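You operate a simulated robot arm through the tools that you are given. There is no shell and no other tool. Be economical: measure what you need, move in short steps, check, and stop when the job is done.

You are at the controls of a simulated two-armed robot. One attempt, no reset.

## Task
Top up the blue cap jar with two yellow scoops of tea.
Fine: none spilt; scoop back, cap screwed on, canister lid on. Set down upright: yellow scoop.
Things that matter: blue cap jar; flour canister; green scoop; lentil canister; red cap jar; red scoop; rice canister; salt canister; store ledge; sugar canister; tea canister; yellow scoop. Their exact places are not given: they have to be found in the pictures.

It is judged by the outcome, as a careful person would: the job done as asked, and still so three seconds after it is handed in. It fails if anything else is knocked over, pushed out of place, dropped, spilled or broken. A push-on lid holds only when it is set on centred and level and pressed home; a screw cap is set on level and turned clockwise until tight.

## Robot
Two 7-joint arms with two-finger parallel grippers on one trunk, on a base that drives. Base frame: it is fixed to the floor where the robot stands at the start and does not move with it; the origin is under the middle of the robot, x ahead of it, y to its left, z up. Readings come in mm, rad, newtons and seconds.
The left shoulder is at the start at [60, 143, 926], the right one opposite. With the tool pointing down near the work surface each hand reaches from about 320 to 740 mm from the robot's upright axis, wherever it stands, measured 20 degrees to its own side. Places, roughly: store ledge [700, -100, 800]. Payload 1.57 kg a hand.
Tool frame (each hand has its own): the origin (TCP) lies between the finger pads and is the grasp point; the fingertips stand 30 mm ahead of it; z points along the fingers, y is the line along which they close. The gripper opens to 110 mm. The fingers are 24 mm wide and 12 mm thick; the gripper's body (48 by 112 mm) begins 78 mm behind the TCP.
Orientation is told as [roll, pitch, yaw] about the base's x, y, z axes, in that order, counted from this pose: with the fingers straight down and closing along the base's y, the tool's x points along the base's -x, its y along +y and its z along -z.

## Interface
- The arms move only by the tool move_arm. It takes "left_moves", "right_moves" or both (then of equal length, played together; a hand with none holds still); each is a list of rows, each an object of numbers (a shift or turn left out is 0, a gripper value left out holds the last): "fingers": the finger opening in mm, from 0 to 110; "dx", "dy", "dz": the shift along the base's x, y, z in mm; "wx", "wy", "wz": the turn, a rotation vector about the base's x, y, z in degrees. In form: [{"fingers": .., "dx": .., "dy": .., "dz": .., "wx": .., "wy": .., "wz": ..}, ...]. A call has 1 to 8 rows; each row is the pose to reach, as a shift and turn from the pose commanded when the call began. Each row takes 0.2 s and may step no farther than 50 mm and 0.15 rad from the row before; otherwise, or with a gripper value out of range, the whole call is refused. Where a pose cannot be reached the arm comes as near as it can. A force on the tool above 90 N (or 10 N above the force at the start of the call, whichever is more), or a blocked arm, ends the call early, and 0.2 s more pass. The fingers move at their own pace (about 45 mm/s each) and stop on an object; they squeeze with about 24 N. The grip force told is the motor's: it shows also when the fingers shut on nothing. Time passes only in rows, and 0.2 s behind the last, so rows that repeat a pose let the fingers close. It gives the time, the measured TCP pose, the force on the tool (base axes), the opening and the grip force at its end, in the units of the frame above (readings bear some noise), with the torque about the TCP (base axes, N m) and any sound that the robot's microphone picked up, and new pictures: "show" is both (left out), scene, wrist or none (wrist: the cameras of the hands that moved).
- Cameras (640 x 400 px; columns grow to the right, rows downward): "scene" is now at [47.9, -32.8, 1538.5]; the picture's right is [-0.21, -0.98, 0.00], its down [-0.72, 0.15, -0.68] and it looks along [0.67, -0.14, -0.73] (base axes); focal length 275 px, centre (320, 200). "left" rides on the left gripper at [70, -16, -141] in its tool frame; the picture's right is [0.23, 0.97, 0.00], its down [-0.86, 0.20, -0.48] and it looks along [-0.47, 0.11, 0.88] (tool axes); focal length 222 px, centre (320, 200). "right" rides on the right gripper at [70, 16, -141] in its tool frame; the picture's right is [-0.23, 0.97, 0.00], its down [-0.86, -0.20, -0.48] and it looks along [-0.47, -0.11, 0.88] (tool axes); focal length 222 px, centre (320, 200).
- slide_trunk(by): slides the trunk up (or, below 0, down) by that many mm; the arms and the scene camera ride with it, the base frame stays. It gives what a move gives, with no picture.
- roll_base(legs): drives the robot by 1 to 6 legs, each [ahead, left, turn to the left] in mm, mm and rad, along the robot's own axes; the way and the turn of a leg run together, so that a leg with both is an arc; at most 1500 mm and 3.142 rad a leg. The arms and the cameras ride along, it lands a little off, and it stops where it bumps. It gives what a move gives, and a new picture of the scene camera.
- head_to(pan, tilt): turns the head with the scene camera to pan (to the left, within 1.501 rad either way) and tilt (down, from -0.506 to 1.204), counted from straight ahead of the robot. It gives what a move gives, and a new picture of the scene camera.
- probe_pixels(camera, pixels): for up to 12 pixels [column, row] of the newest picture of that camera ("zoom" is the newest enlarged one), the place [x, y, z] in the base frame of the surface seen there, good to about 3 mm, but the place of the scene camera against the robot may be out by one fixed shift of up to 18 mm in any direction. No time passes.
- close_up(camera, box): a new picture of the part [left, top, right, bottom] of that camera's present view, enlarged. No time passes.
- sign_off(): hands the job in; it is judged then, once.

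Keep the steps short. Do not move on a guess: measure, check each grasp and each placing, and mend mistakes. In all there are 80 turns and 260 pictures (those below and enlarged ones count). Leave the grippers open and the arms clear of the work at the hand-in unless told otherwise, and finish with a single line.

The tools are called by a JSON object that holds its "name" and its "arguments". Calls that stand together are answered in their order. move_arm: Moves the arms, as the interface text tells. Its arguments: {"type":"object","properties":{"left_moves":{"type":"array","items":{"type":"object","properties":{"fingers":{"type":"number"},"dx":{"type":"number"},"dy":{"type":"number"},"dz":{"type":"number"},"wx":{"type":"number"},"wy":{"type":"number"},"wz":{"type":"number"}}}},"right_moves":{"type":"array","items":{"type":"object","properties":{"fingers":{"type":"number"},"dx":{"type":"number"},"dy":{"type":"number"},"dz":{"type":"number"},"wx":{"type":"number"},"wy":{"type":"number"},"wz":{"type":"number"}}}},"show":{"type":"string","enum":["both","scene","wrist","none"]}},"required":[]} The other tools are called the same way: slide_trunk (by) slides the trunk up or down; roll_base (legs) drives the base; head_to (pan, tilt) turns the head that bears the scene camera; probe_pixels (camera, pixels) gives the place of the surface under pixels of a picture; close_up (camera, box) takes an enlarged picture of a part of a camera's view; sign_off () hands the job in.

At the start:

```text
time: 0.0
left_tcp_pos: [525.1, 29.6, 999.0]
left_orientation: [-0.001, 0.0, 0.001]
left_wrist_force: [-0.8, 0.5, 0.8]
left_ft_torque: [0.0, -0.02, 0.0]
left_finger_gap: 110.1
left_grasp_force: 0.0
right_tcp_pos: [405.4, -372.5, 1000.0]
right_orientation: [0.0, 0.001, 0.001]
right_wrist_force: [0.2, -0.1, -0.2]
right_ft_torque: [0.02, 0.01, 0.0]
right_finger_gap: 109.8
right_grasp_force: 0.1
trunk travel left (down, up): [-525.0, 65.0]
robot x, y, heading: [-0.0, -0.5, 0.002]
head pan, tilt: [-0.213, 0.822]
```

scene: 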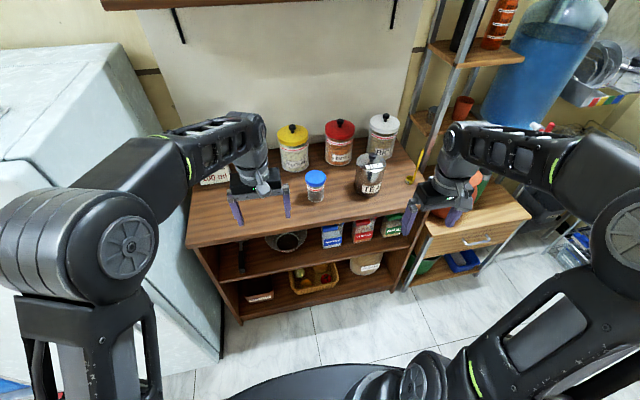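
right: 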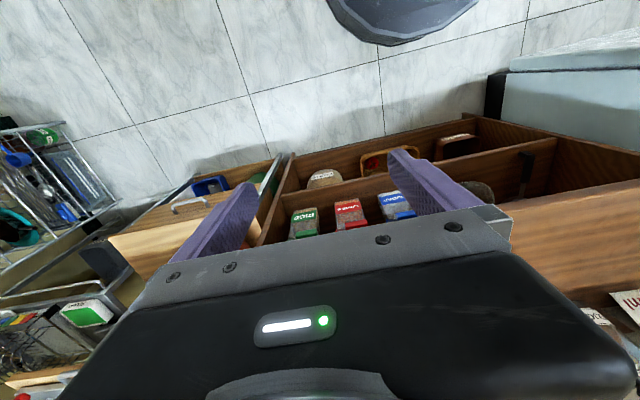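
left: 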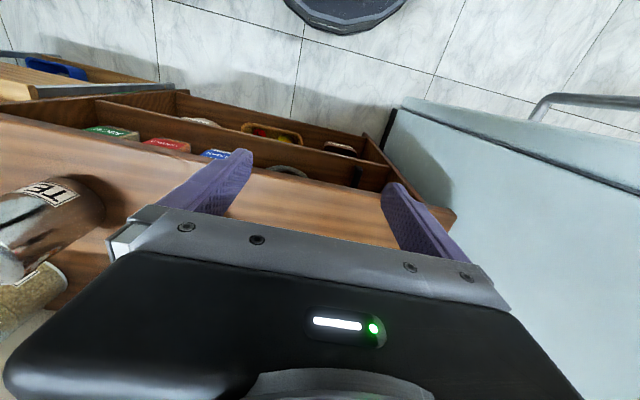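

I see canisters on the ledge, a blue cap jar near (316,183), a metal canister marked "TE.." near (370,175), and something yellow near (418,165). I'll enlarge these.

{"name": "close_up", "arguments": {"camera": "scene", "box": [180, 100, 440, 262]}}

{"name": "close_up", "arguments": {"camera": "scene", "box": [340, 110, 500, 210]}}

```text
2.46 times, centred on (310, 181) of scene
```

zoom: 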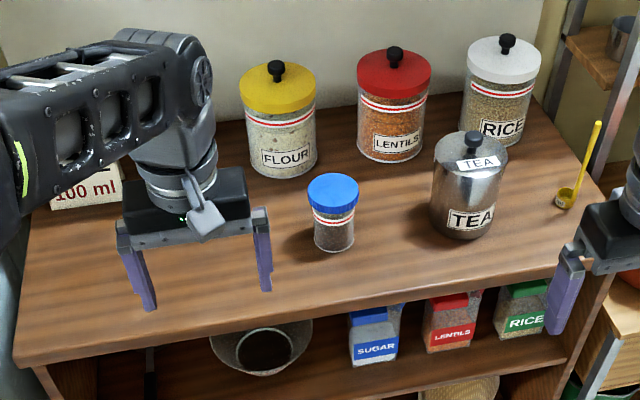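

```text
4.00 times, centred on (420, 160) of scene
```

zoom: 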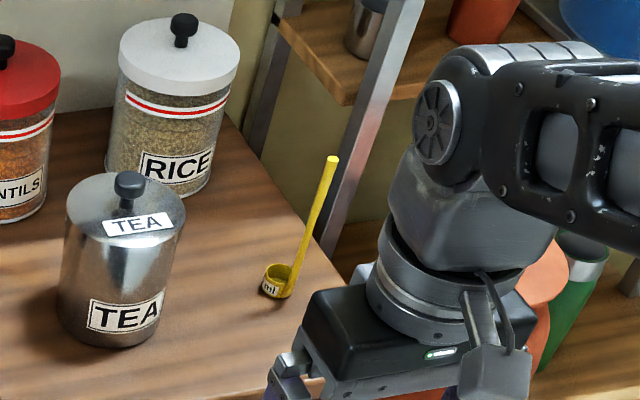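

The yellow scoop is a small cup with a tall slanted handle, at zoom (277,280), with its handle top at (332,160). I'll probe it, the tea canister, and the rest.

{"name": "probe_pixels", "arguments": {"camera": "zoom", "pixels": [[332, 160], [320, 200], [305, 250], [277, 272], [270, 290], [285, 297], [130, 180], [95, 190], [165, 190], [110, 345], [160, 325], [240, 330]]}}

{"name": "probe_pixels", "arguments": {"camera": "scene", "pixels": [[316, 175], [306, 176], [326, 176], [316, 170], [316, 181], [316, 200], [294, 125], [294, 170], [210, 180], [330, 215], [200, 240], [389, 215]]}}

{"name": "move_arm", "arguments": {"left_moves": [{"dx": -45, "dy": 20}, {"dx": -90, "dy": 40}, {"dx": -135, "dy": 60}, {"dx": -170, "dy": 80}, {"dx": -200, "dy": 110}], "right_moves": [{"dy": -40}, {"dy": -70}, {"dy": -70}, {"dy": -70}, {"dy": -70}], "show": "scene"}}

```text
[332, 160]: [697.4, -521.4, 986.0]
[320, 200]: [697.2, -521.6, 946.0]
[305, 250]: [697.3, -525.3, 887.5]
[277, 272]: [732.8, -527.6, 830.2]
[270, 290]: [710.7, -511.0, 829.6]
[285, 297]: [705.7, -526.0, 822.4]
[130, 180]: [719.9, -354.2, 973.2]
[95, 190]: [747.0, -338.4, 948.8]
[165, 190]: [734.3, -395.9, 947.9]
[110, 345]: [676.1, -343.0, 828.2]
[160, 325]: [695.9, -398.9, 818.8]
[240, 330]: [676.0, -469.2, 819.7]
```

```text
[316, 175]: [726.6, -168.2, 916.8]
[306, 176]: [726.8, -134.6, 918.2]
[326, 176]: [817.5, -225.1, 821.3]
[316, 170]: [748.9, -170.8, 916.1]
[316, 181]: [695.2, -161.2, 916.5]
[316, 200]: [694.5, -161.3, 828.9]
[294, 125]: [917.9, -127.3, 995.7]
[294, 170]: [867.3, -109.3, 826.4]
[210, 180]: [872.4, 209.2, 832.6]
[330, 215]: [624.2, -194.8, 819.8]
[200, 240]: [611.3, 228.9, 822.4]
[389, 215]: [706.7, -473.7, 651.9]
```

```text
time: 1.2
left_tcp_pos: [324.4, 139.3, 1000.3]
left_orientation: [0.001, -0.003, -0.002]
left_wrist_force: [0.3, 0.4, 0.5]
left_ft_torque: [0.01, 0.0, 0.02]
left_finger_gap: 110.1
left_grasp_force: 0.1
right_tcp_pos: [405.0, -443.8, 1001.2]
right_orientation: [0.0, 0.001, 0.0]
right_wrist_force: [0.7, 0.2, 0.1]
right_ft_torque: [-0.01, 0.0, 0.01]
right_finger_gap: 110.0
right_grasp_force: 0.1
trunk travel left (down, up): [-525.0, 65.0]
robot x, y, heading: [1.2, -1.4, -0.001]
head pan, tilt: [-0.213, 0.822]
```

scene: 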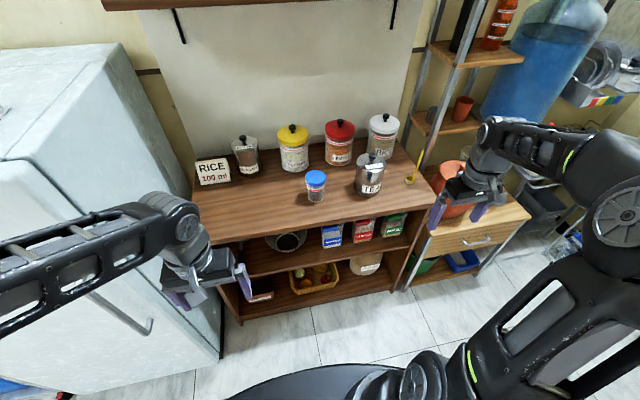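

I'll look at the ledge again now that the arm is out of the way.

{"name": "close_up", "arguments": {"camera": "scene", "box": [180, 105, 340, 205]}}

{"name": "close_up", "arguments": {"camera": "scene", "box": [380, 80, 540, 180]}}

{"name": "close_up", "arguments": {"camera": "scene", "box": [230, 215, 420, 334]}}

{"name": "close_up", "arguments": {"camera": "scene", "box": [300, 155, 380, 205]}}

```text
4.00 times, centred on (260, 155) of scene
```

zoom: 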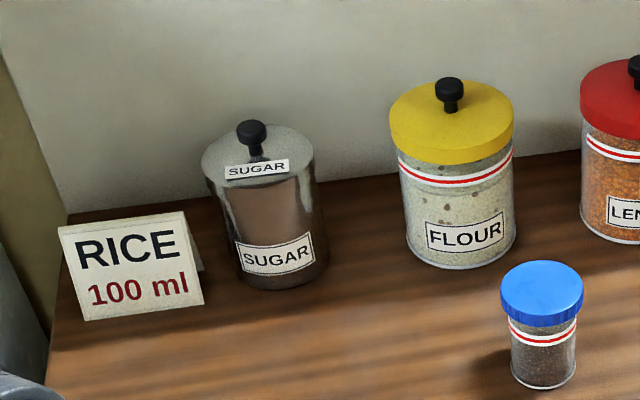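

```text
4.00 times, centred on (460, 130) of scene
```

zoom: 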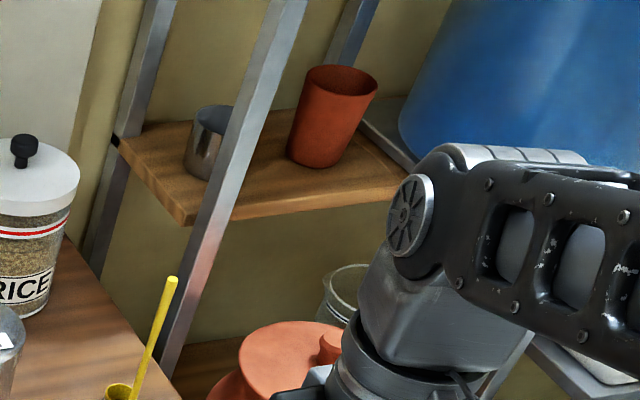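

```text
3.36 times, centred on (325, 274) of scene
```

zoom: 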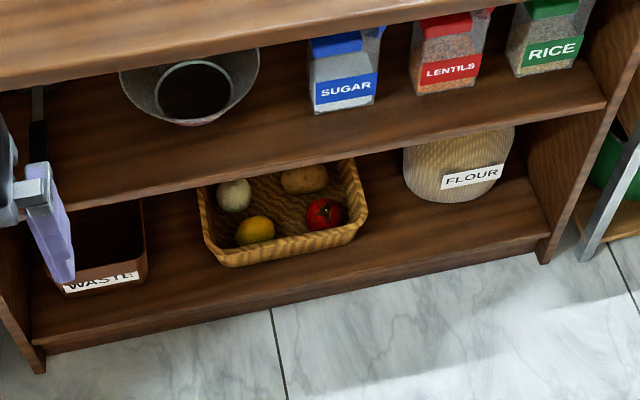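

```text
8.00 times, centred on (340, 180) of scene
```

zoom: 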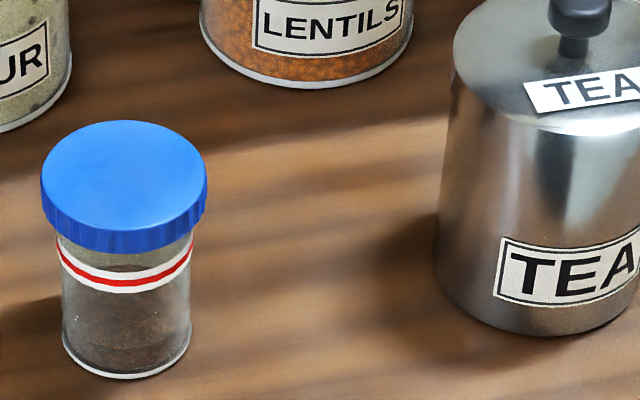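

The tea is in the steel canister, and the jar with the blue cap already holds a little. They're out of reach from here, so I'll probe the floor clearances before driving closer.

{"name": "probe_pixels", "arguments": {"camera": "scene", "pixels": [[320, 365], [410, 285], [440, 270], [475, 240], [530, 212], [240, 325], [394, 290], [400, 330], [310, 365], [190, 255], [410, 215], [430, 190]]}}

{"name": "move_arm", "arguments": {"right_moves": [{"dx": -20, "dy": 50, "dz": 20}, {"dx": -30, "dy": 100, "dz": 40}, {"dx": -40, "dy": 150, "dz": 50}, {"dx": -45, "dy": 180, "dz": 50}], "show": "scene"}}

```text
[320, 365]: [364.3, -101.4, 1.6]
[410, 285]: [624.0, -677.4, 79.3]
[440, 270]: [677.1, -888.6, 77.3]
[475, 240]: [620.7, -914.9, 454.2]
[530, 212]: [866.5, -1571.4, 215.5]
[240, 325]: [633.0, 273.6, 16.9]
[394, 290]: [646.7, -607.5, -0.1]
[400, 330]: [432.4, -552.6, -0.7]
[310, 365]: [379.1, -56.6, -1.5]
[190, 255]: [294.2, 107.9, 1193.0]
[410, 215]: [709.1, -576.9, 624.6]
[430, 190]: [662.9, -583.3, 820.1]
```

```text
refused: row 1 steps farther than a row can; nothing moved
```

The floor reads z≈0, so the camera's z bias is small and the ledge sits near 820. I'll tuck the right hand in, then drive.

{"name": "move_arm", "arguments": {"right_moves": [{"dx": -10, "dy": 40, "dz": 15}, {"dx": -20, "dy": 80, "dz": 30}, {"dx": -30, "dy": 120, "dz": 45}, {"dx": -40, "dy": 150, "dz": 50}, {"dx": -45, "dy": 170, "dz": 50}], "show": "none"}}

{"name": "roll_base", "arguments": {"legs": [[0, -250, 0], [190, 0, 0]]}}

```text
time: 2.4
left_tcp_pos: [324.7, 137.8, 998.9]
left_orientation: [0.0, 0.002, 0.0]
left_wrist_force: [1.2, 0.2, 0.1]
left_ft_torque: [-0.02, -0.01, 0.0]
left_finger_gap: 109.9
left_grasp_force: 0.0
right_tcp_pos: [361.6, -272.8, 1049.2]
right_orientation: [0.0, 0.001, 0.001]
right_wrist_force: [-0.2, -0.2, 0.1]
right_ft_torque: [-0.01, -0.04, -0.02]
right_finger_gap: 109.8
right_grasp_force: 0.0
trunk travel left (down, up): [-525.0, 65.0]
robot x, y, heading: [-0.9, -0.6, 0.002]
head pan, tilt: [-0.213, 0.822]
```

```text
time: 5.4
left_tcp_pos: [517.8, -109.3, 998.5]
left_orientation: [0.001, 0.002, -0.004]
left_wrist_force: [0.0, 0.2, 0.0]
left_ft_torque: [-0.02, 0.03, -0.01]
left_finger_gap: 110.2
left_grasp_force: 0.1
right_tcp_pos: [550.2, -522.5, 1048.9]
right_orientation: [0.001, 0.003, -0.004]
right_wrist_force: [0.0, -0.3, -0.6]
right_ft_torque: [-0.01, 0.03, 0.0]
right_finger_gap: 110.0
right_grasp_force: 0.2
trunk travel left (down, up): [-525.0, 65.0]
robot x, y, heading: [189.3, -246.7, -0.001]
head pan, tilt: [-0.213, 0.822]
```

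scene: 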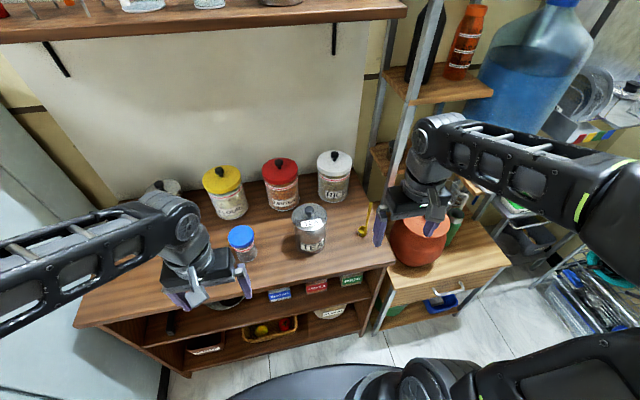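

Now I'll tilt the head and calibrate the scene camera on the fingertips.

{"name": "head_to", "arguments": {"pan": -0.1, "tilt": 0.8}}

{"name": "close_up", "arguments": {"camera": "scene", "box": [200, 140, 440, 290]}}

{"name": "close_up", "arguments": {"camera": "scene", "box": [310, 170, 438, 250]}}

```text
time: 6.0
left_tcp_pos: [515.3, -110.0, 1000.2]
left_orientation: [0.0, -0.001, -0.004]
left_wrist_force: [0.7, 0.4, 1.1]
left_ft_torque: [-0.01, 0.01, 0.01]
left_finger_gap: 110.2
left_grasp_force: 0.1
right_tcp_pos: [549.9, -522.2, 1050.3]
right_orientation: [0.0, 0.001, -0.003]
right_wrist_force: [0.1, 0.6, 0.5]
right_ft_torque: [0.01, 0.0, -0.01]
right_finger_gap: 109.7
right_grasp_force: 0.0
trunk travel left (down, up): [-525.0, 65.0]
robot x, y, heading: [190.6, -247.3, -0.007]
head pan, tilt: [-0.099, 0.799]
```

scene: 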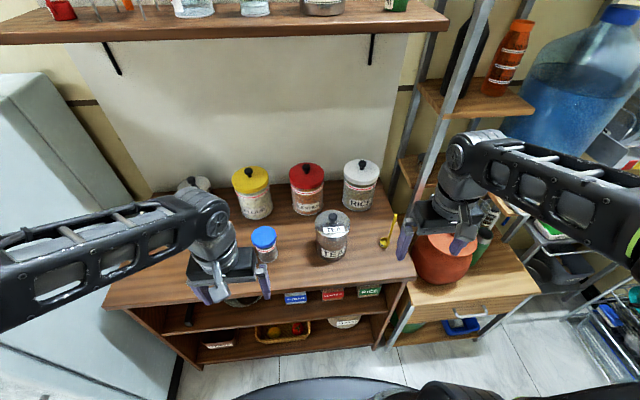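

```text
2.67 times, centred on (320, 215) of scene
```

zoom: 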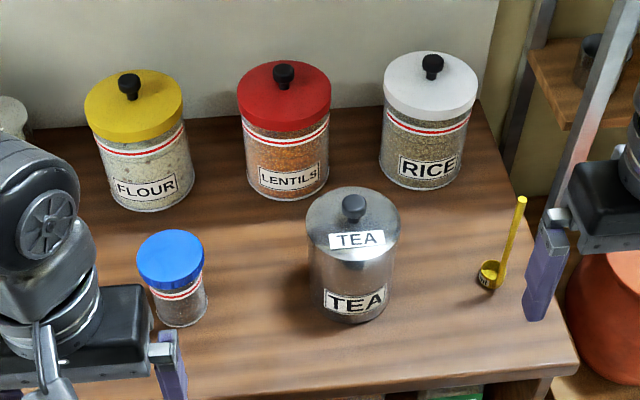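

```text
5.00 times, centred on (374, 210) of scene
```

zoom: 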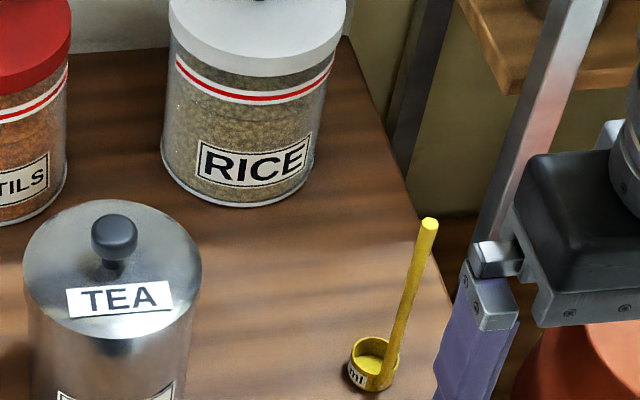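

Next I probe the scoop, the tea lid and knob, and the right hand's left fingertip at scene about (402,259).

{"name": "probe_pixels", "arguments": {"camera": "zoom", "pixels": [[429, 222], [420, 255], [400, 330], [388, 378], [372, 343], [352, 352], [362, 385], [398, 360], [114, 222], [26, 275], [200, 275], [114, 330]]}}

{"name": "close_up", "arguments": {"camera": "scene", "box": [380, 180, 500, 270]}}

```text
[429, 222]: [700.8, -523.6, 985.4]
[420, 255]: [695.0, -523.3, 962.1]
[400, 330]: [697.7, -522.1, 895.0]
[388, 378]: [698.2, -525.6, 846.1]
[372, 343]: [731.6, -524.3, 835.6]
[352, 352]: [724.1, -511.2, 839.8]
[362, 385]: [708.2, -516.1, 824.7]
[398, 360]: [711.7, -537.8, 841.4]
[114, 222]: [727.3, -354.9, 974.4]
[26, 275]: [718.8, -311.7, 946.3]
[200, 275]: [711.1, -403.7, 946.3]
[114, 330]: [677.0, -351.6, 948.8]
```

```text
4.44 times, centred on (440, 225) of scene
```

zoom: 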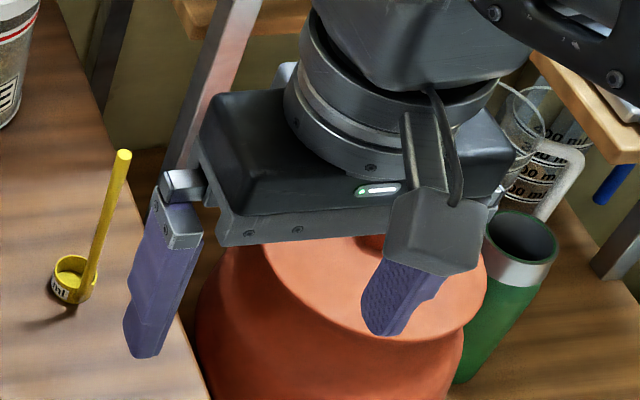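

Now I'll calibrate by probing the finger: tip near zoom (142,352), edges (125,320) and (165,330), and the second finger (380,330).

{"name": "probe_pixels", "arguments": {"camera": "zoom", "pixels": [[142, 352], [135, 300], [160, 300], [150, 260], [185, 225], [160, 350], [126, 345], [375, 330], [400, 330], [390, 220], [290, 235], [230, 235]]}}

{"name": "probe_pixels", "arguments": {"camera": "scene", "pixels": [[264, 232], [252, 238], [276, 238], [264, 228], [264, 260], [264, 244], [330, 213]]}}

```text
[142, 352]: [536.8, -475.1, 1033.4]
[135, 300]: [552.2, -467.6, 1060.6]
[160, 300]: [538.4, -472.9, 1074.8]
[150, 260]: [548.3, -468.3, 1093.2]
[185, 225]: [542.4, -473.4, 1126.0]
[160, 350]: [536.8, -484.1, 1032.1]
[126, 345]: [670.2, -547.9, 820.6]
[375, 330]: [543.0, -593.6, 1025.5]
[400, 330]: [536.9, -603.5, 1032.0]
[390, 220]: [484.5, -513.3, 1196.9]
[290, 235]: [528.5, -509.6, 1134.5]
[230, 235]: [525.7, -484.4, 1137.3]
```

```text
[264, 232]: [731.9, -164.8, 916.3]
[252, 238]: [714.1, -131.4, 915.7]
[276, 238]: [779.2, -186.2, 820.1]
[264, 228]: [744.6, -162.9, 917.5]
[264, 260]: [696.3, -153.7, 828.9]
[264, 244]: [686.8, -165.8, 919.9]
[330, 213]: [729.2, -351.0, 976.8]
```

The finger's true place against the probe gives x bias about 0, y bias about −14 mm, z about 0. The tea knob should then be near (727,-340,975). I'll move the left hand toward it high up and check with its wrist camera.

{"name": "move_arm", "arguments": {"left_moves": [{"dz": 45}, {"dx": 30, "dy": -35, "dz": 60}, {"dx": 60, "dy": -70, "dz": 60}, {"dx": 90, "dy": -105, "dz": 60}, {"dx": 120, "dy": -140, "dz": 60}, {"dx": 140, "dy": -180, "dz": 60}, {"dx": 150, "dy": -220, "dz": 60}], "right_moves": [{"dy": -20}, {"dy": -40}, {"dy": -40}, {"dy": -40}, {"dy": -40}, {"dy": -40}, {"dy": -40}]}}

```text
time: 7.6
left_tcp_pos: [669.9, -331.0, 1059.6]
left_orientation: [0.002, 0.0, -0.002]
left_wrist_force: [-0.3, 0.1, -0.4]
left_ft_torque: [-0.01, -0.01, 0.01]
left_finger_gap: 110.0
left_grasp_force: 0.1
right_tcp_pos: [549.4, -564.4, 1050.3]
right_orientation: [0.001, 0.0, -0.004]
right_wrist_force: [-0.5, 0.7, 0.0]
right_ft_torque: [0.0, 0.02, 0.05]
right_finger_gap: 109.9
right_grasp_force: 0.1
trunk travel left (down, up): [-525.0, 65.0]
robot x, y, heading: [187.1, -244.1, -0.005]
head pan, tilt: [-0.099, 0.799]
```

scene: 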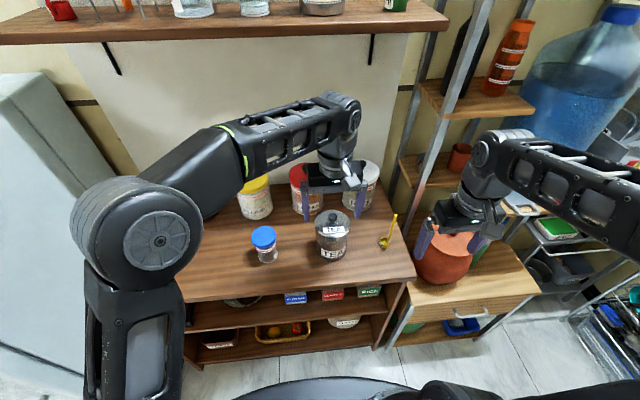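
right: 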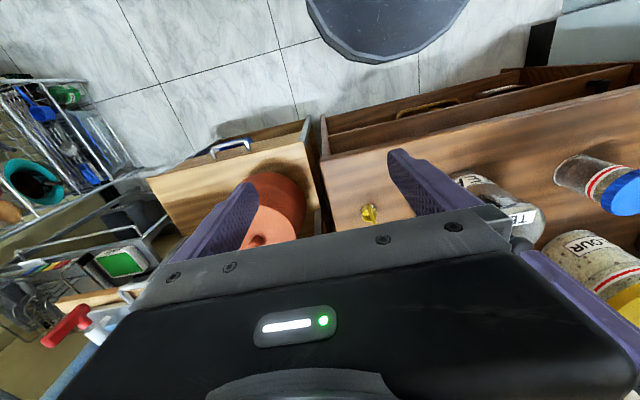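
left: 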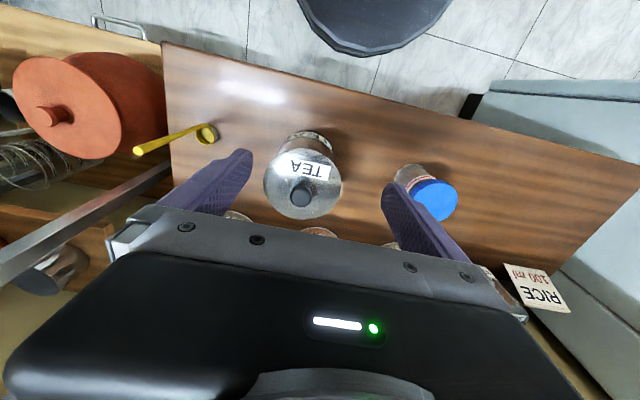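

The left wrist camera sees everything. I'll probe through it: knob (303,193), lid edges, cap, scoop.

{"name": "probe_pixels", "arguments": {"camera": "left", "pixels": [[302, 192], [302, 200], [264, 185], [341, 185], [300, 219], [137, 151], [170, 141], [215, 134], [205, 127], [435, 199], [411, 199], [458, 199]]}}

{"name": "probe_pixels", "arguments": {"camera": "left", "pixels": [[318, 163], [435, 180], [435, 219], [405, 172], [250, 100], [540, 200], [208, 142], [196, 133], [217, 128]]}}

{"name": "close_up", "arguments": {"camera": "left", "box": [120, 100, 360, 250]}}

```text
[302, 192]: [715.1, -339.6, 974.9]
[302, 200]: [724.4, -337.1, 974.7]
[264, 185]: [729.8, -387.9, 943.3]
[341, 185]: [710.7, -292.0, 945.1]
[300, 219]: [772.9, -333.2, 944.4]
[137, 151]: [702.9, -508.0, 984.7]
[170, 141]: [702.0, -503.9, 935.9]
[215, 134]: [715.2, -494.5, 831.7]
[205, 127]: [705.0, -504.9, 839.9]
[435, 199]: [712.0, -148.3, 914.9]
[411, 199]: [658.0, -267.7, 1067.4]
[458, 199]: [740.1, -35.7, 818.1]
```

```text
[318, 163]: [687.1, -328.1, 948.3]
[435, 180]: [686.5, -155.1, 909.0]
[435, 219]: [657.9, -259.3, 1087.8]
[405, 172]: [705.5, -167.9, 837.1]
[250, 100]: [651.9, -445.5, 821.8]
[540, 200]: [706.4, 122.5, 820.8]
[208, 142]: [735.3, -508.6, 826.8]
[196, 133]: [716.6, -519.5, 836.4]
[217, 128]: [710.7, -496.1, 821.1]
```

```text
2.67 times, centred on (240, 175) of left
```

zoom: 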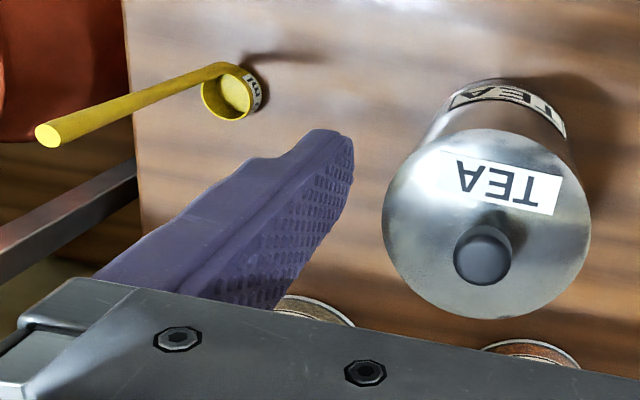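

The wrist camera agrees: knob centre is about (720,-339), top 975, lid plate 945; scoop handle at (702,-506), top 985. I'll descend the left hand onto the knob with the tips just above the lid plate and close.

{"name": "move_arm", "arguments": {"left_moves": [{"dx": 30, "dy": -5, "fingers": 64}, {"dx": 50, "dy": -8, "dz": -10}, {"dx": 50, "dy": -8, "dz": -50}, {"dx": 50, "dy": -8, "dz": -80}], "show": "wrist"}}

```text
time: 8.6
left_tcp_pos: [716.1, -337.7, 979.0]
left_orientation: [0.0, 0.001, -0.003]
left_wrist_force: [-0.1, 1.0, 0.1]
left_ft_torque: [0.0, -0.04, -0.01]
left_finger_gap: 63.9
left_grasp_force: 0.0
left hand out of reach, approached as far as the arm can: row 1, 2
right_tcp_pos: [548.5, -563.1, 1050.7]
right_orientation: [0.001, -0.001, -0.003]
right_wrist_force: [0.1, -0.1, 0.2]
right_ft_torque: [0.0, -0.02, 0.03]
right_finger_gap: 110.0
right_grasp_force: 0.1
trunk travel left (down, up): [-525.0, 65.0]
robot x, y, heading: [194.1, -249.5, -0.004]
head pan, tilt: [-0.099, 0.799]
```

left: 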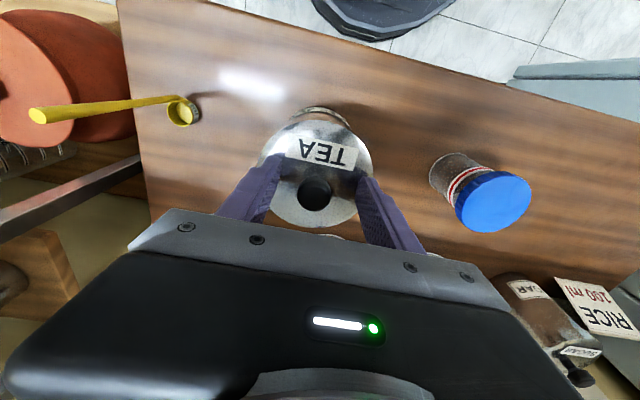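

The left arm is near its reach limit. I'll raise the trunk (the hands rise with it) and drive 40 mm closer.

{"name": "slide_trunk", "arguments": {"by": 64}}

{"name": "roll_base", "arguments": {"legs": [[40, 0, 0]]}}

```text
time: 9.7
left_tcp_pos: [718.7, -336.9, 1043.1]
left_orientation: [0.0, 0.0, -0.004]
left_wrist_force: [-0.4, -0.6, -0.3]
left_ft_torque: [0.04, 0.02, -0.03]
left_finger_gap: 64.1
left_grasp_force: 0.0
right_tcp_pos: [549.8, -562.8, 1114.4]
right_orientation: [0.0, 0.001, -0.005]
right_wrist_force: [0.7, 0.0, 0.1]
right_ft_torque: [0.02, 0.01, 0.02]
right_finger_gap: 110.2
right_grasp_force: 0.0
trunk travel left (down, up): [-589.0, 1.0]
robot x, y, heading: [187.7, -245.7, -0.006]
head pan, tilt: [-0.099, 0.799]
```

```text
time: 10.6
left_tcp_pos: [758.2, -337.3, 1040.2]
left_orientation: [0.0, 0.002, -0.002]
left_wrist_force: [-0.5, -0.2, -0.6]
left_ft_torque: [-0.03, 0.03, 0.02]
left_finger_gap: 63.8
left_grasp_force: 0.1
right_tcp_pos: [591.1, -563.2, 1114.0]
right_orientation: [0.001, 0.003, -0.001]
right_wrist_force: [0.7, -0.3, -0.4]
right_ft_torque: [0.02, 0.05, -0.04]
right_finger_gap: 110.1
right_grasp_force: 0.1
trunk travel left (down, up): [-589.0, 1.0]
robot x, y, heading: [228.4, -248.8, -0.001]
head pan, tilt: [-0.099, 0.799]
```

scene: 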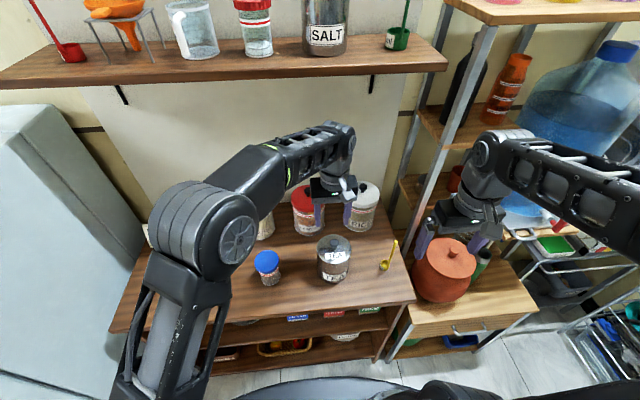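

Other scoops and the red cap jar are on the upper shelf, so leave those. Now the left hand goes back over the knob, down to z≈979, and closes.

{"name": "move_arm", "arguments": {"left_moves": [{"dx": -38, "dy": -2}, {"dx": -38, "dy": -2, "dz": -40}, {"dx": -38, "dy": -2, "dz": -61}, {"dx": -38, "dy": -2, "dz": -61, "fingers": 15}, {"dx": -38, "dy": -2, "dz": -61, "fingers": 15}, {"dx": -38, "dy": -2, "dz": -61, "fingers": 15}, {"dx": -38, "dy": -2, "dz": -61, "fingers": 15}], "show": "wrist"}}

```text
time: 12.2
left_tcp_pos: [718.7, -339.3, 982.0]
left_orientation: [-0.001, -0.002, -0.001]
left_wrist_force: [0.0, 0.7, -0.3]
left_ft_torque: [-0.01, 0.06, 0.03]
left_finger_gap: 24.4
left_grasp_force: 23.5
right_tcp_pos: [588.2, -564.0, 1115.4]
right_orientation: [-0.001, 0.001, -0.004]
right_wrist_force: [0.3, 0.2, -0.1]
right_ft_torque: [0.01, 0.0, 0.05]
right_finger_gap: 110.1
right_grasp_force: 0.0
trunk travel left (down, up): [-589.0, 1.0]
robot x, y, heading: [231.1, -245.9, -0.004]
head pan, tilt: [-0.099, 0.799]
heard: snap
```

left: 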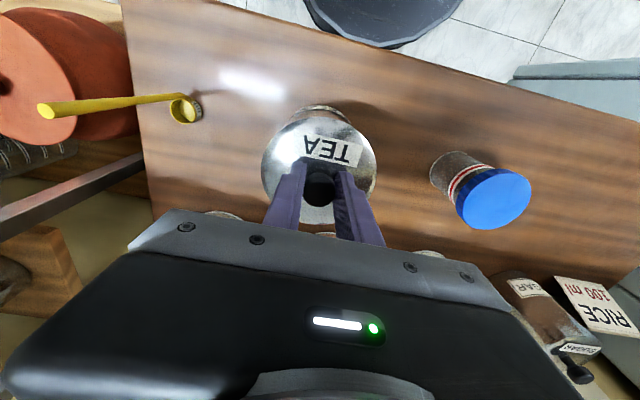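

I hold the knob (24 mm gap, 23.5 N), and a snap was heard. I'll lift slowly and watch the force.

{"name": "move_arm", "arguments": {"left_moves": [{"dz": 4}, {"dz": 10}, {"dz": 18}, {"dz": 28}]}}

```text
time: 13.2
left_tcp_pos: [717.2, -339.0, 1010.5]
left_orientation: [0.001, 0.0, -0.002]
left_wrist_force: [0.2, 0.5, 0.4]
left_ft_torque: [0.01, -0.01, 0.01]
left_finger_gap: 24.5
left_grasp_force: 23.4
right_tcp_pos: [587.9, -564.1, 1114.1]
right_orientation: [0.0, -0.001, -0.004]
right_wrist_force: [0.3, 0.2, -0.1]
right_ft_torque: [-0.01, 0.01, 0.03]
right_finger_gap: 109.9
right_grasp_force: 0.1
trunk travel left (down, up): [-589.0, 1.0]
robot x, y, heading: [232.5, -246.8, 0.001]
head pan, tilt: [-0.099, 0.799]
```

scene: 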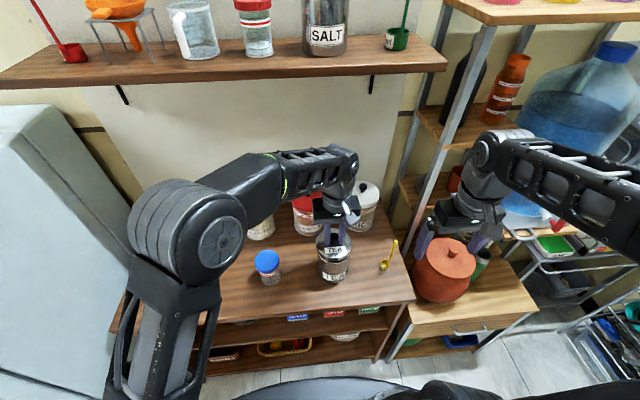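
left: 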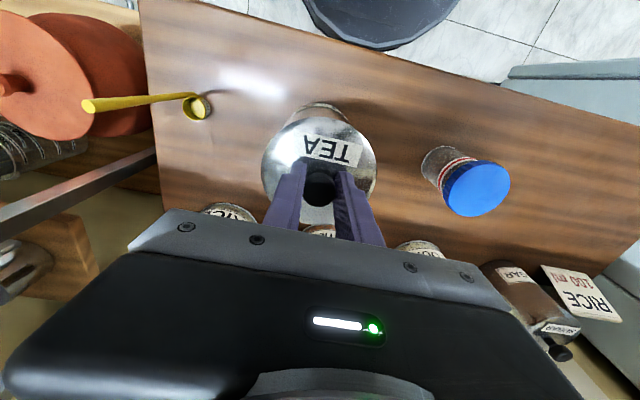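

{"name": "close_up", "arguments": {"camera": "scene", "box": [270, 180, 400, 290]}}

```text
3.64 times, centred on (335, 235) of scene
```

zoom: 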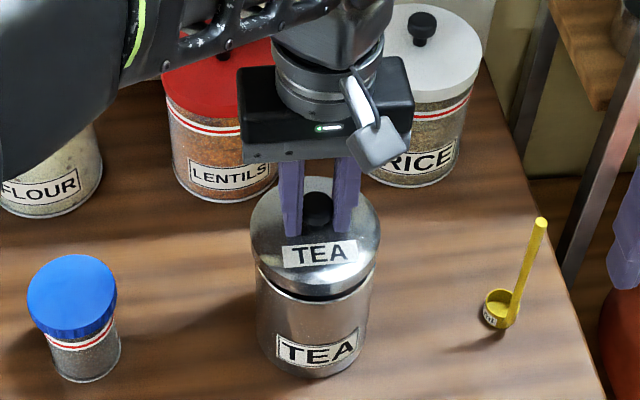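

The lid is off and clear. I'll carry it left over the jar to free ledge near (725,105).

{"name": "move_arm", "arguments": {"left_moves": [{"dz": 40}, {"dy": 48, "dz": 45}, {"dy": 96, "dz": 45}, {"dy": 144, "dz": 45}, {"dy": 192, "dz": 45}, {"dy": 240, "dz": 45}, {"dy": 288, "dz": 45}, {"dy": 336, "dz": 45}], "show": "none"}}

{"name": "move_arm", "arguments": {"left_moves": [{"dy": 48}, {"dy": 96, "dx": 5}, {"dy": 108, "dx": 7, "dz": -45}, {"dy": 108, "dx": 7, "dz": -90}, {"dy": 108, "dx": 7, "dz": -135}]}}

{"name": "close_up", "arguments": {"camera": "scene", "box": [120, 180, 320, 305]}}

{"name": "close_up", "arguments": {"camera": "scene", "box": [230, 200, 390, 300]}}

```text
time: 14.9
left_tcp_pos: [718.6, -0.7, 1053.8]
left_orientation: [0.0, 0.0, -0.002]
left_wrist_force: [-0.7, -0.1, -0.5]
left_ft_torque: [-0.04, 0.01, 0.02]
left_finger_gap: 24.5
left_grasp_force: 24.3
right_tcp_pos: [588.6, -562.0, 1114.8]
right_orientation: [0.001, 0.0, -0.003]
right_wrist_force: [0.1, -0.3, -0.2]
right_ft_torque: [0.0, 0.02, 0.01]
right_finger_gap: 110.3
right_grasp_force: 0.1
trunk travel left (down, up): [-589.0, 1.0]
robot x, y, heading: [226.2, -252.0, -0.002]
head pan, tilt: [-0.099, 0.799]
```

```text
time: 16.1
left_tcp_pos: [726.7, 106.0, 921.0]
left_orientation: [0.001, 0.0, -0.001]
left_wrist_force: [0.2, 0.4, -0.9]
left_ft_torque: [-0.03, 0.01, 0.0]
left_finger_gap: 24.6
left_grasp_force: 24.0
right_tcp_pos: [589.0, -562.0, 1114.2]
right_orientation: [0.001, 0.002, -0.002]
right_wrist_force: [0.5, 0.4, 0.5]
right_ft_torque: [0.0, 0.06, 0.0]
right_finger_gap: 110.0
right_grasp_force: 0.0
trunk travel left (down, up): [-589.0, 1.0]
robot x, y, heading: [226.7, -243.9, -0.003]
head pan, tilt: [-0.099, 0.799]
```

scene: 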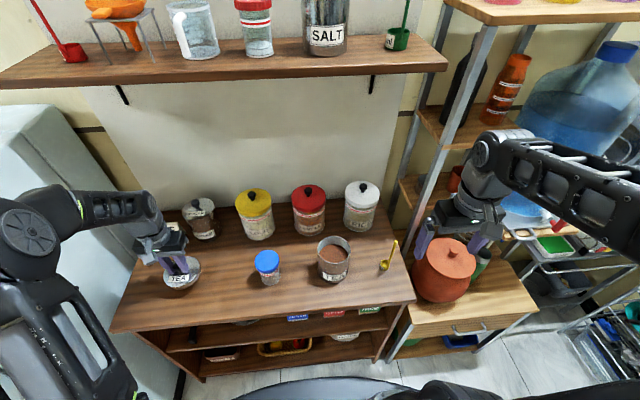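
left: 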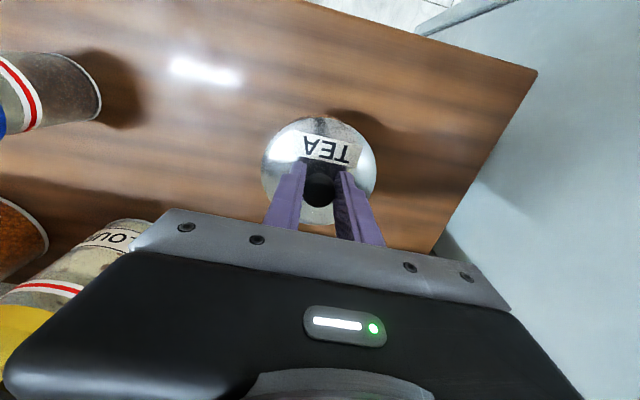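

```text
3.20 times, centred on (220, 242) of scene
```

zoom: 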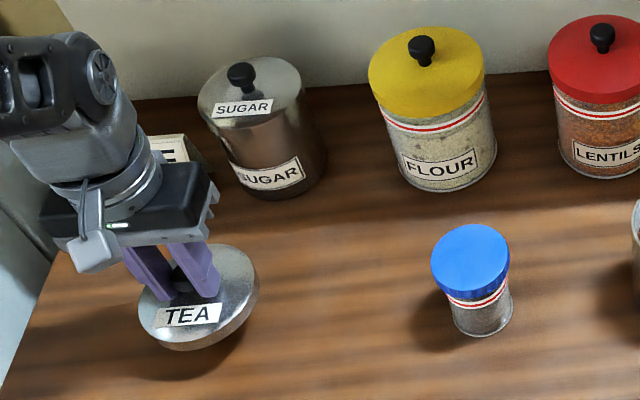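

```text
4.00 times, centred on (310, 250) of scene
```

zoom: 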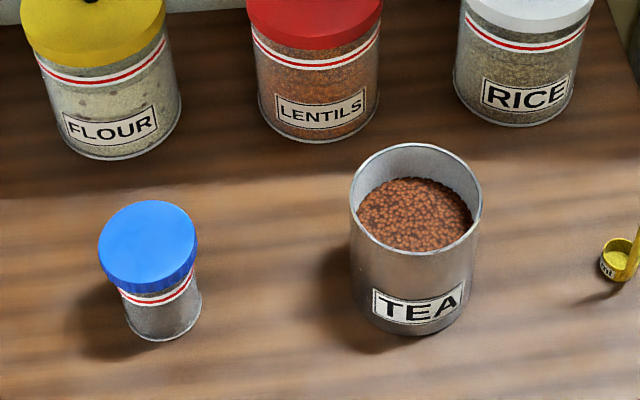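

The tea sits about 30 mm under the rim. I'll lower the lid close to the ledge, then creep down.

{"name": "move_arm", "arguments": {"left_moves": [{"dz": -30}, {"dz": -44}, {"dz": -47}, {"dz": -47}], "show": "scene"}}

{"name": "close_up", "arguments": {"camera": "scene", "box": [140, 230, 240, 310]}}

{"name": "probe_pixels", "arguments": {"camera": "scene", "pixels": [[334, 252], [340, 256], [326, 252], [318, 250], [349, 248], [333, 238], [334, 259]]}}

```text
time: 17.1
left_tcp_pos: [725.0, 105.9, 872.3]
left_orientation: [0.001, -0.001, -0.002]
left_wrist_force: [0.1, -0.3, -0.8]
left_ft_torque: [0.0, 0.01, 0.02]
left_finger_gap: 24.4
left_grasp_force: 24.3
right_tcp_pos: [589.6, -563.1, 1115.0]
right_orientation: [0.0, 0.001, -0.003]
right_wrist_force: [0.2, 0.0, 0.4]
right_ft_torque: [0.01, -0.01, -0.03]
right_finger_gap: 109.9
right_grasp_force: 0.2
trunk travel left (down, up): [-589.0, 1.0]
robot x, y, heading: [230.3, -246.7, -0.001]
head pan, tilt: [-0.099, 0.799]
```

scene: 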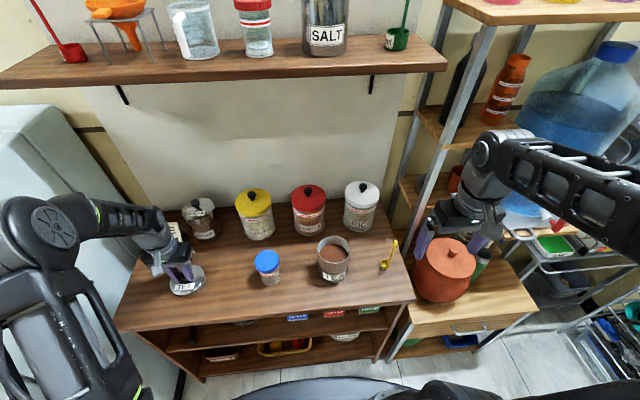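

```text
5.00 times, centred on (190, 270) of scene
```

zoom: 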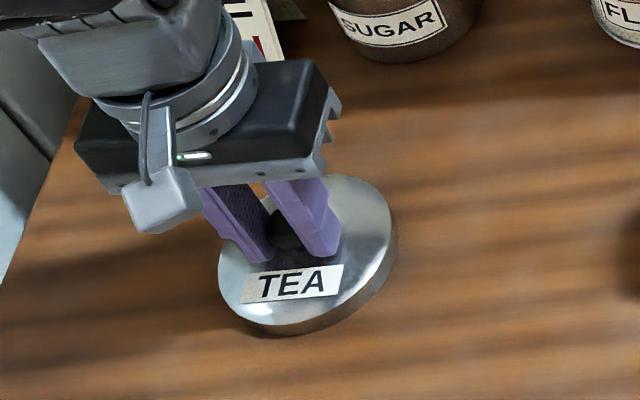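

```text
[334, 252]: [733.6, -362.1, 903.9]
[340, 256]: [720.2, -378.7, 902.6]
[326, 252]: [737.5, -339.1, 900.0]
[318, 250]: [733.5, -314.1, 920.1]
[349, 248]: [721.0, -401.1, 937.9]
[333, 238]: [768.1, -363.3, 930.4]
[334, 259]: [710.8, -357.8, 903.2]
```

Lid is just above the ledge; tea surface z≈903. Creeping down.

{"name": "move_arm", "arguments": {"left_moves": [{"dz": -2}, {"dz": -4}, {"dz": -6}], "show": "none"}}

```text
time: 17.9
left_tcp_pos: [724.5, 105.1, 865.7]
left_orientation: [0.001, 0.0, -0.002]
left_wrist_force: [0.6, 0.2, -0.1]
left_ft_torque: [0.0, -0.01, -0.01]
left_finger_gap: 24.4
left_grasp_force: 23.8
right_tcp_pos: [589.2, -562.4, 1115.2]
right_orientation: [0.0, 0.0, -0.002]
right_wrist_force: [-0.3, 0.3, 0.3]
right_ft_torque: [-0.01, -0.02, -0.03]
right_finger_gap: 110.0
right_grasp_force: 0.0
trunk travel left (down, up): [-589.0, 1.0]
robot x, y, heading: [225.7, -249.1, -0.003]
head pan, tilt: [-0.099, 0.799]
```

{"name": "move_arm", "arguments": {"left_moves": [{"dz": -2}, {"dz": -4}, {"dz": -5}], "show": "scene"}}

{"name": "close_up", "arguments": {"camera": "scene", "box": [140, 230, 240, 310]}}

```text
time: 18.8
left_tcp_pos: [725.4, 104.7, 862.0]
left_orientation: [0.0, 0.0, -0.002]
left_wrist_force: [0.0, 0.4, 0.0]
left_ft_torque: [0.02, 0.03, -0.04]
left_finger_gap: 24.2
left_grasp_force: 24.2
right_tcp_pos: [589.6, -561.8, 1113.8]
right_orientation: [0.0, 0.0, -0.002]
right_wrist_force: [0.5, -0.1, -0.1]
right_ft_torque: [-0.01, 0.02, -0.02]
right_finger_gap: 110.0
right_grasp_force: 0.1
trunk travel left (down, up): [-589.0, 1.0]
robot x, y, heading: [229.2, -249.6, -0.002]
head pan, tilt: [-0.099, 0.799]
```

scene: 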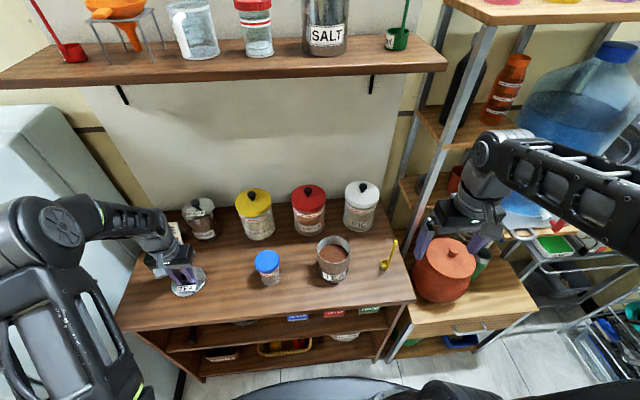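

```text
5.00 times, centred on (190, 270) of scene
```

zoom: 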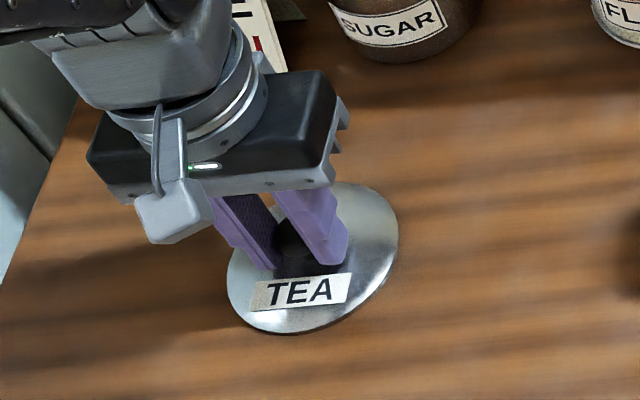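

{"name": "close_up", "arguments": {"camera": "left", "box": [220, 80, 420, 240]}}

{"name": "probe_pixels", "arguments": {"camera": "zoom", "pixels": [[320, 130], [200, 200], [440, 200], [320, 80], [100, 100]]}}

```text
2.50 times, centred on (320, 160) of left
```

zoom: 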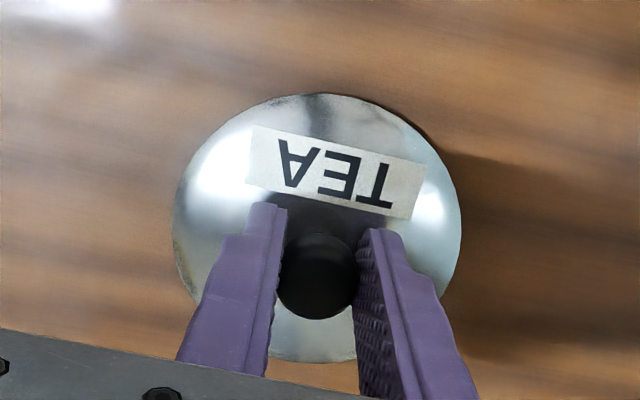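

```text
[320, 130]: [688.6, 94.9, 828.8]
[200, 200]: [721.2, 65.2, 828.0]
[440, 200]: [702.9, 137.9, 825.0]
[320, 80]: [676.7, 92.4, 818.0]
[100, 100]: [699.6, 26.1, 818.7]
```

The lid plate reads z≈827 against ledge 819, so it's almost down. I'll creep until force shows.

{"name": "move_arm", "arguments": {"left_moves": [{"dz": -1.5}, {"dz": -3}], "show": "none"}}

```text
time: 19.4
left_tcp_pos: [725.5, 103.1, 861.4]
left_orientation: [-0.001, -0.004, -0.002]
left_wrist_force: [-1.4, -1.7, 15.3]
left_ft_torque: [-0.01, 0.16, -0.05]
left_finger_gap: 24.4
left_grasp_force: 24.1
right_tcp_pos: [587.6, -563.4, 1114.8]
right_orientation: [0.0, -0.001, -0.002]
right_wrist_force: [-0.3, -0.5, 0.9]
right_ft_torque: [0.0, 0.0, 0.03]
right_finger_gap: 109.9
right_grasp_force: 0.0
trunk travel left (down, up): [-589.0, 1.0]
robot x, y, heading: [232.2, -245.9, 0.0]
head pan, tilt: [-0.099, 0.799]
```

It's in contact at 15 N. Ease up slightly, release, rise.

{"name": "move_arm", "arguments": {"left_moves": [{"dz": 2}, {"dz": 2, "fingers": 60}, {"dz": 2, "fingers": 60}, {"dz": 2, "fingers": 60}, {"dz": 40, "fingers": 60}, {"dz": 85}]}}

```text
time: 20.8
left_tcp_pos: [724.4, 105.0, 944.3]
left_orientation: [0.0, 0.0, -0.002]
left_wrist_force: [0.6, 0.5, 0.6]
left_ft_torque: [0.01, 0.01, 0.03]
left_finger_gap: 59.9
left_grasp_force: 0.2
right_tcp_pos: [589.1, -563.3, 1115.2]
right_orientation: [-0.001, 0.0, -0.003]
right_wrist_force: [0.5, 0.0, 0.4]
right_ft_torque: [0.01, -0.01, 0.01]
right_finger_gap: 110.0
right_grasp_force: 0.1
trunk travel left (down, up): [-589.0, 1.0]
robot x, y, heading: [227.4, -249.7, 0.001]
head pan, tilt: [-0.099, 0.799]
```

scene: 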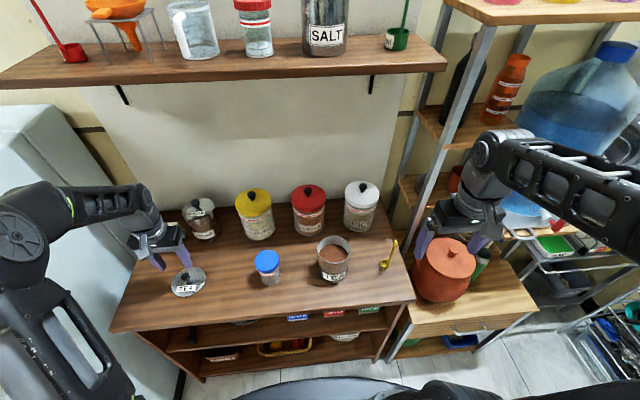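
left: 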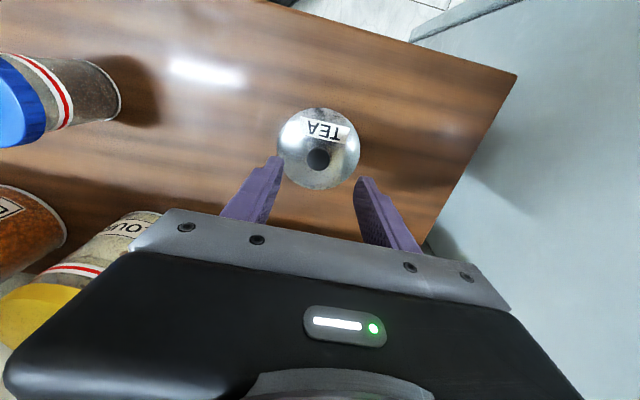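

Lid lies flat at about (725,105). Next the left hand will grip the jar body from the front: I'll turn it to point forward (pitch −68°) in the air at about (640,-60,990).

{"name": "move_arm", "arguments": {"left_moves": [{"dx": -10, "dy": -20, "dz": 6, "wy": -8.5, "fingers": 80}, {"dx": -21, "dy": -41, "dz": 12, "wy": -17}, {"dx": -32, "dy": -62, "dz": 18, "wy": -25.5}, {"dx": -42, "dy": -82, "dz": 24, "wy": -34}, {"dx": -53, "dy": -103, "dz": 30, "wy": -42.5}, {"dx": -63, "dy": -124, "dz": 36, "wy": -51}, {"dx": -74, "dy": -145, "dz": 42, "wy": -59.5}, {"dx": -84, "dy": -165, "dz": 46, "wy": -68}]}}

```text
time: 22.8
left_tcp_pos: [752.3, -72.4, 971.1]
left_orientation: [0.764, -0.872, -0.932]
left_wrist_force: [-0.7, -0.1, 0.8]
left_ft_torque: [0.01, 0.02, 0.0]
left_finger_gap: 79.6
left_grasp_force: 0.1
left hand out of reach, approached as far as the arm can: row 4, 5, 6, 7, 8
right_tcp_pos: [589.2, -563.4, 1115.0]
right_orientation: [0.0, 0.001, -0.003]
right_wrist_force: [-0.1, 0.8, 0.9]
right_ft_torque: [0.01, 0.02, -0.02]
right_finger_gap: 109.9
right_grasp_force: 0.1
trunk travel left (down, up): [-589.0, 1.0]
robot x, y, heading: [234.2, -250.3, -0.003]
head pan, tilt: [-0.099, 0.799]
stopped in row 8 (left hand): the arm was blocked; the commanded pose is now the measured one
```

scene: 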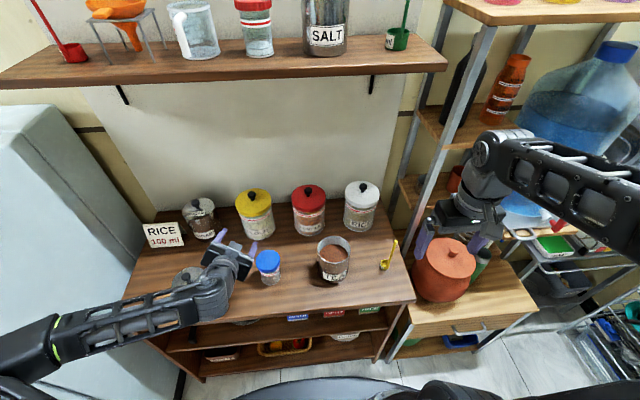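
left: 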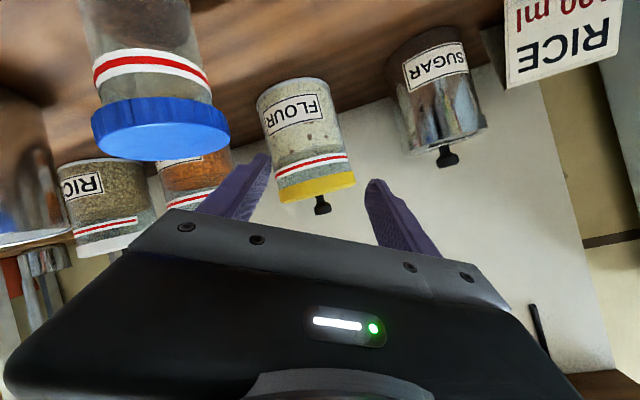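

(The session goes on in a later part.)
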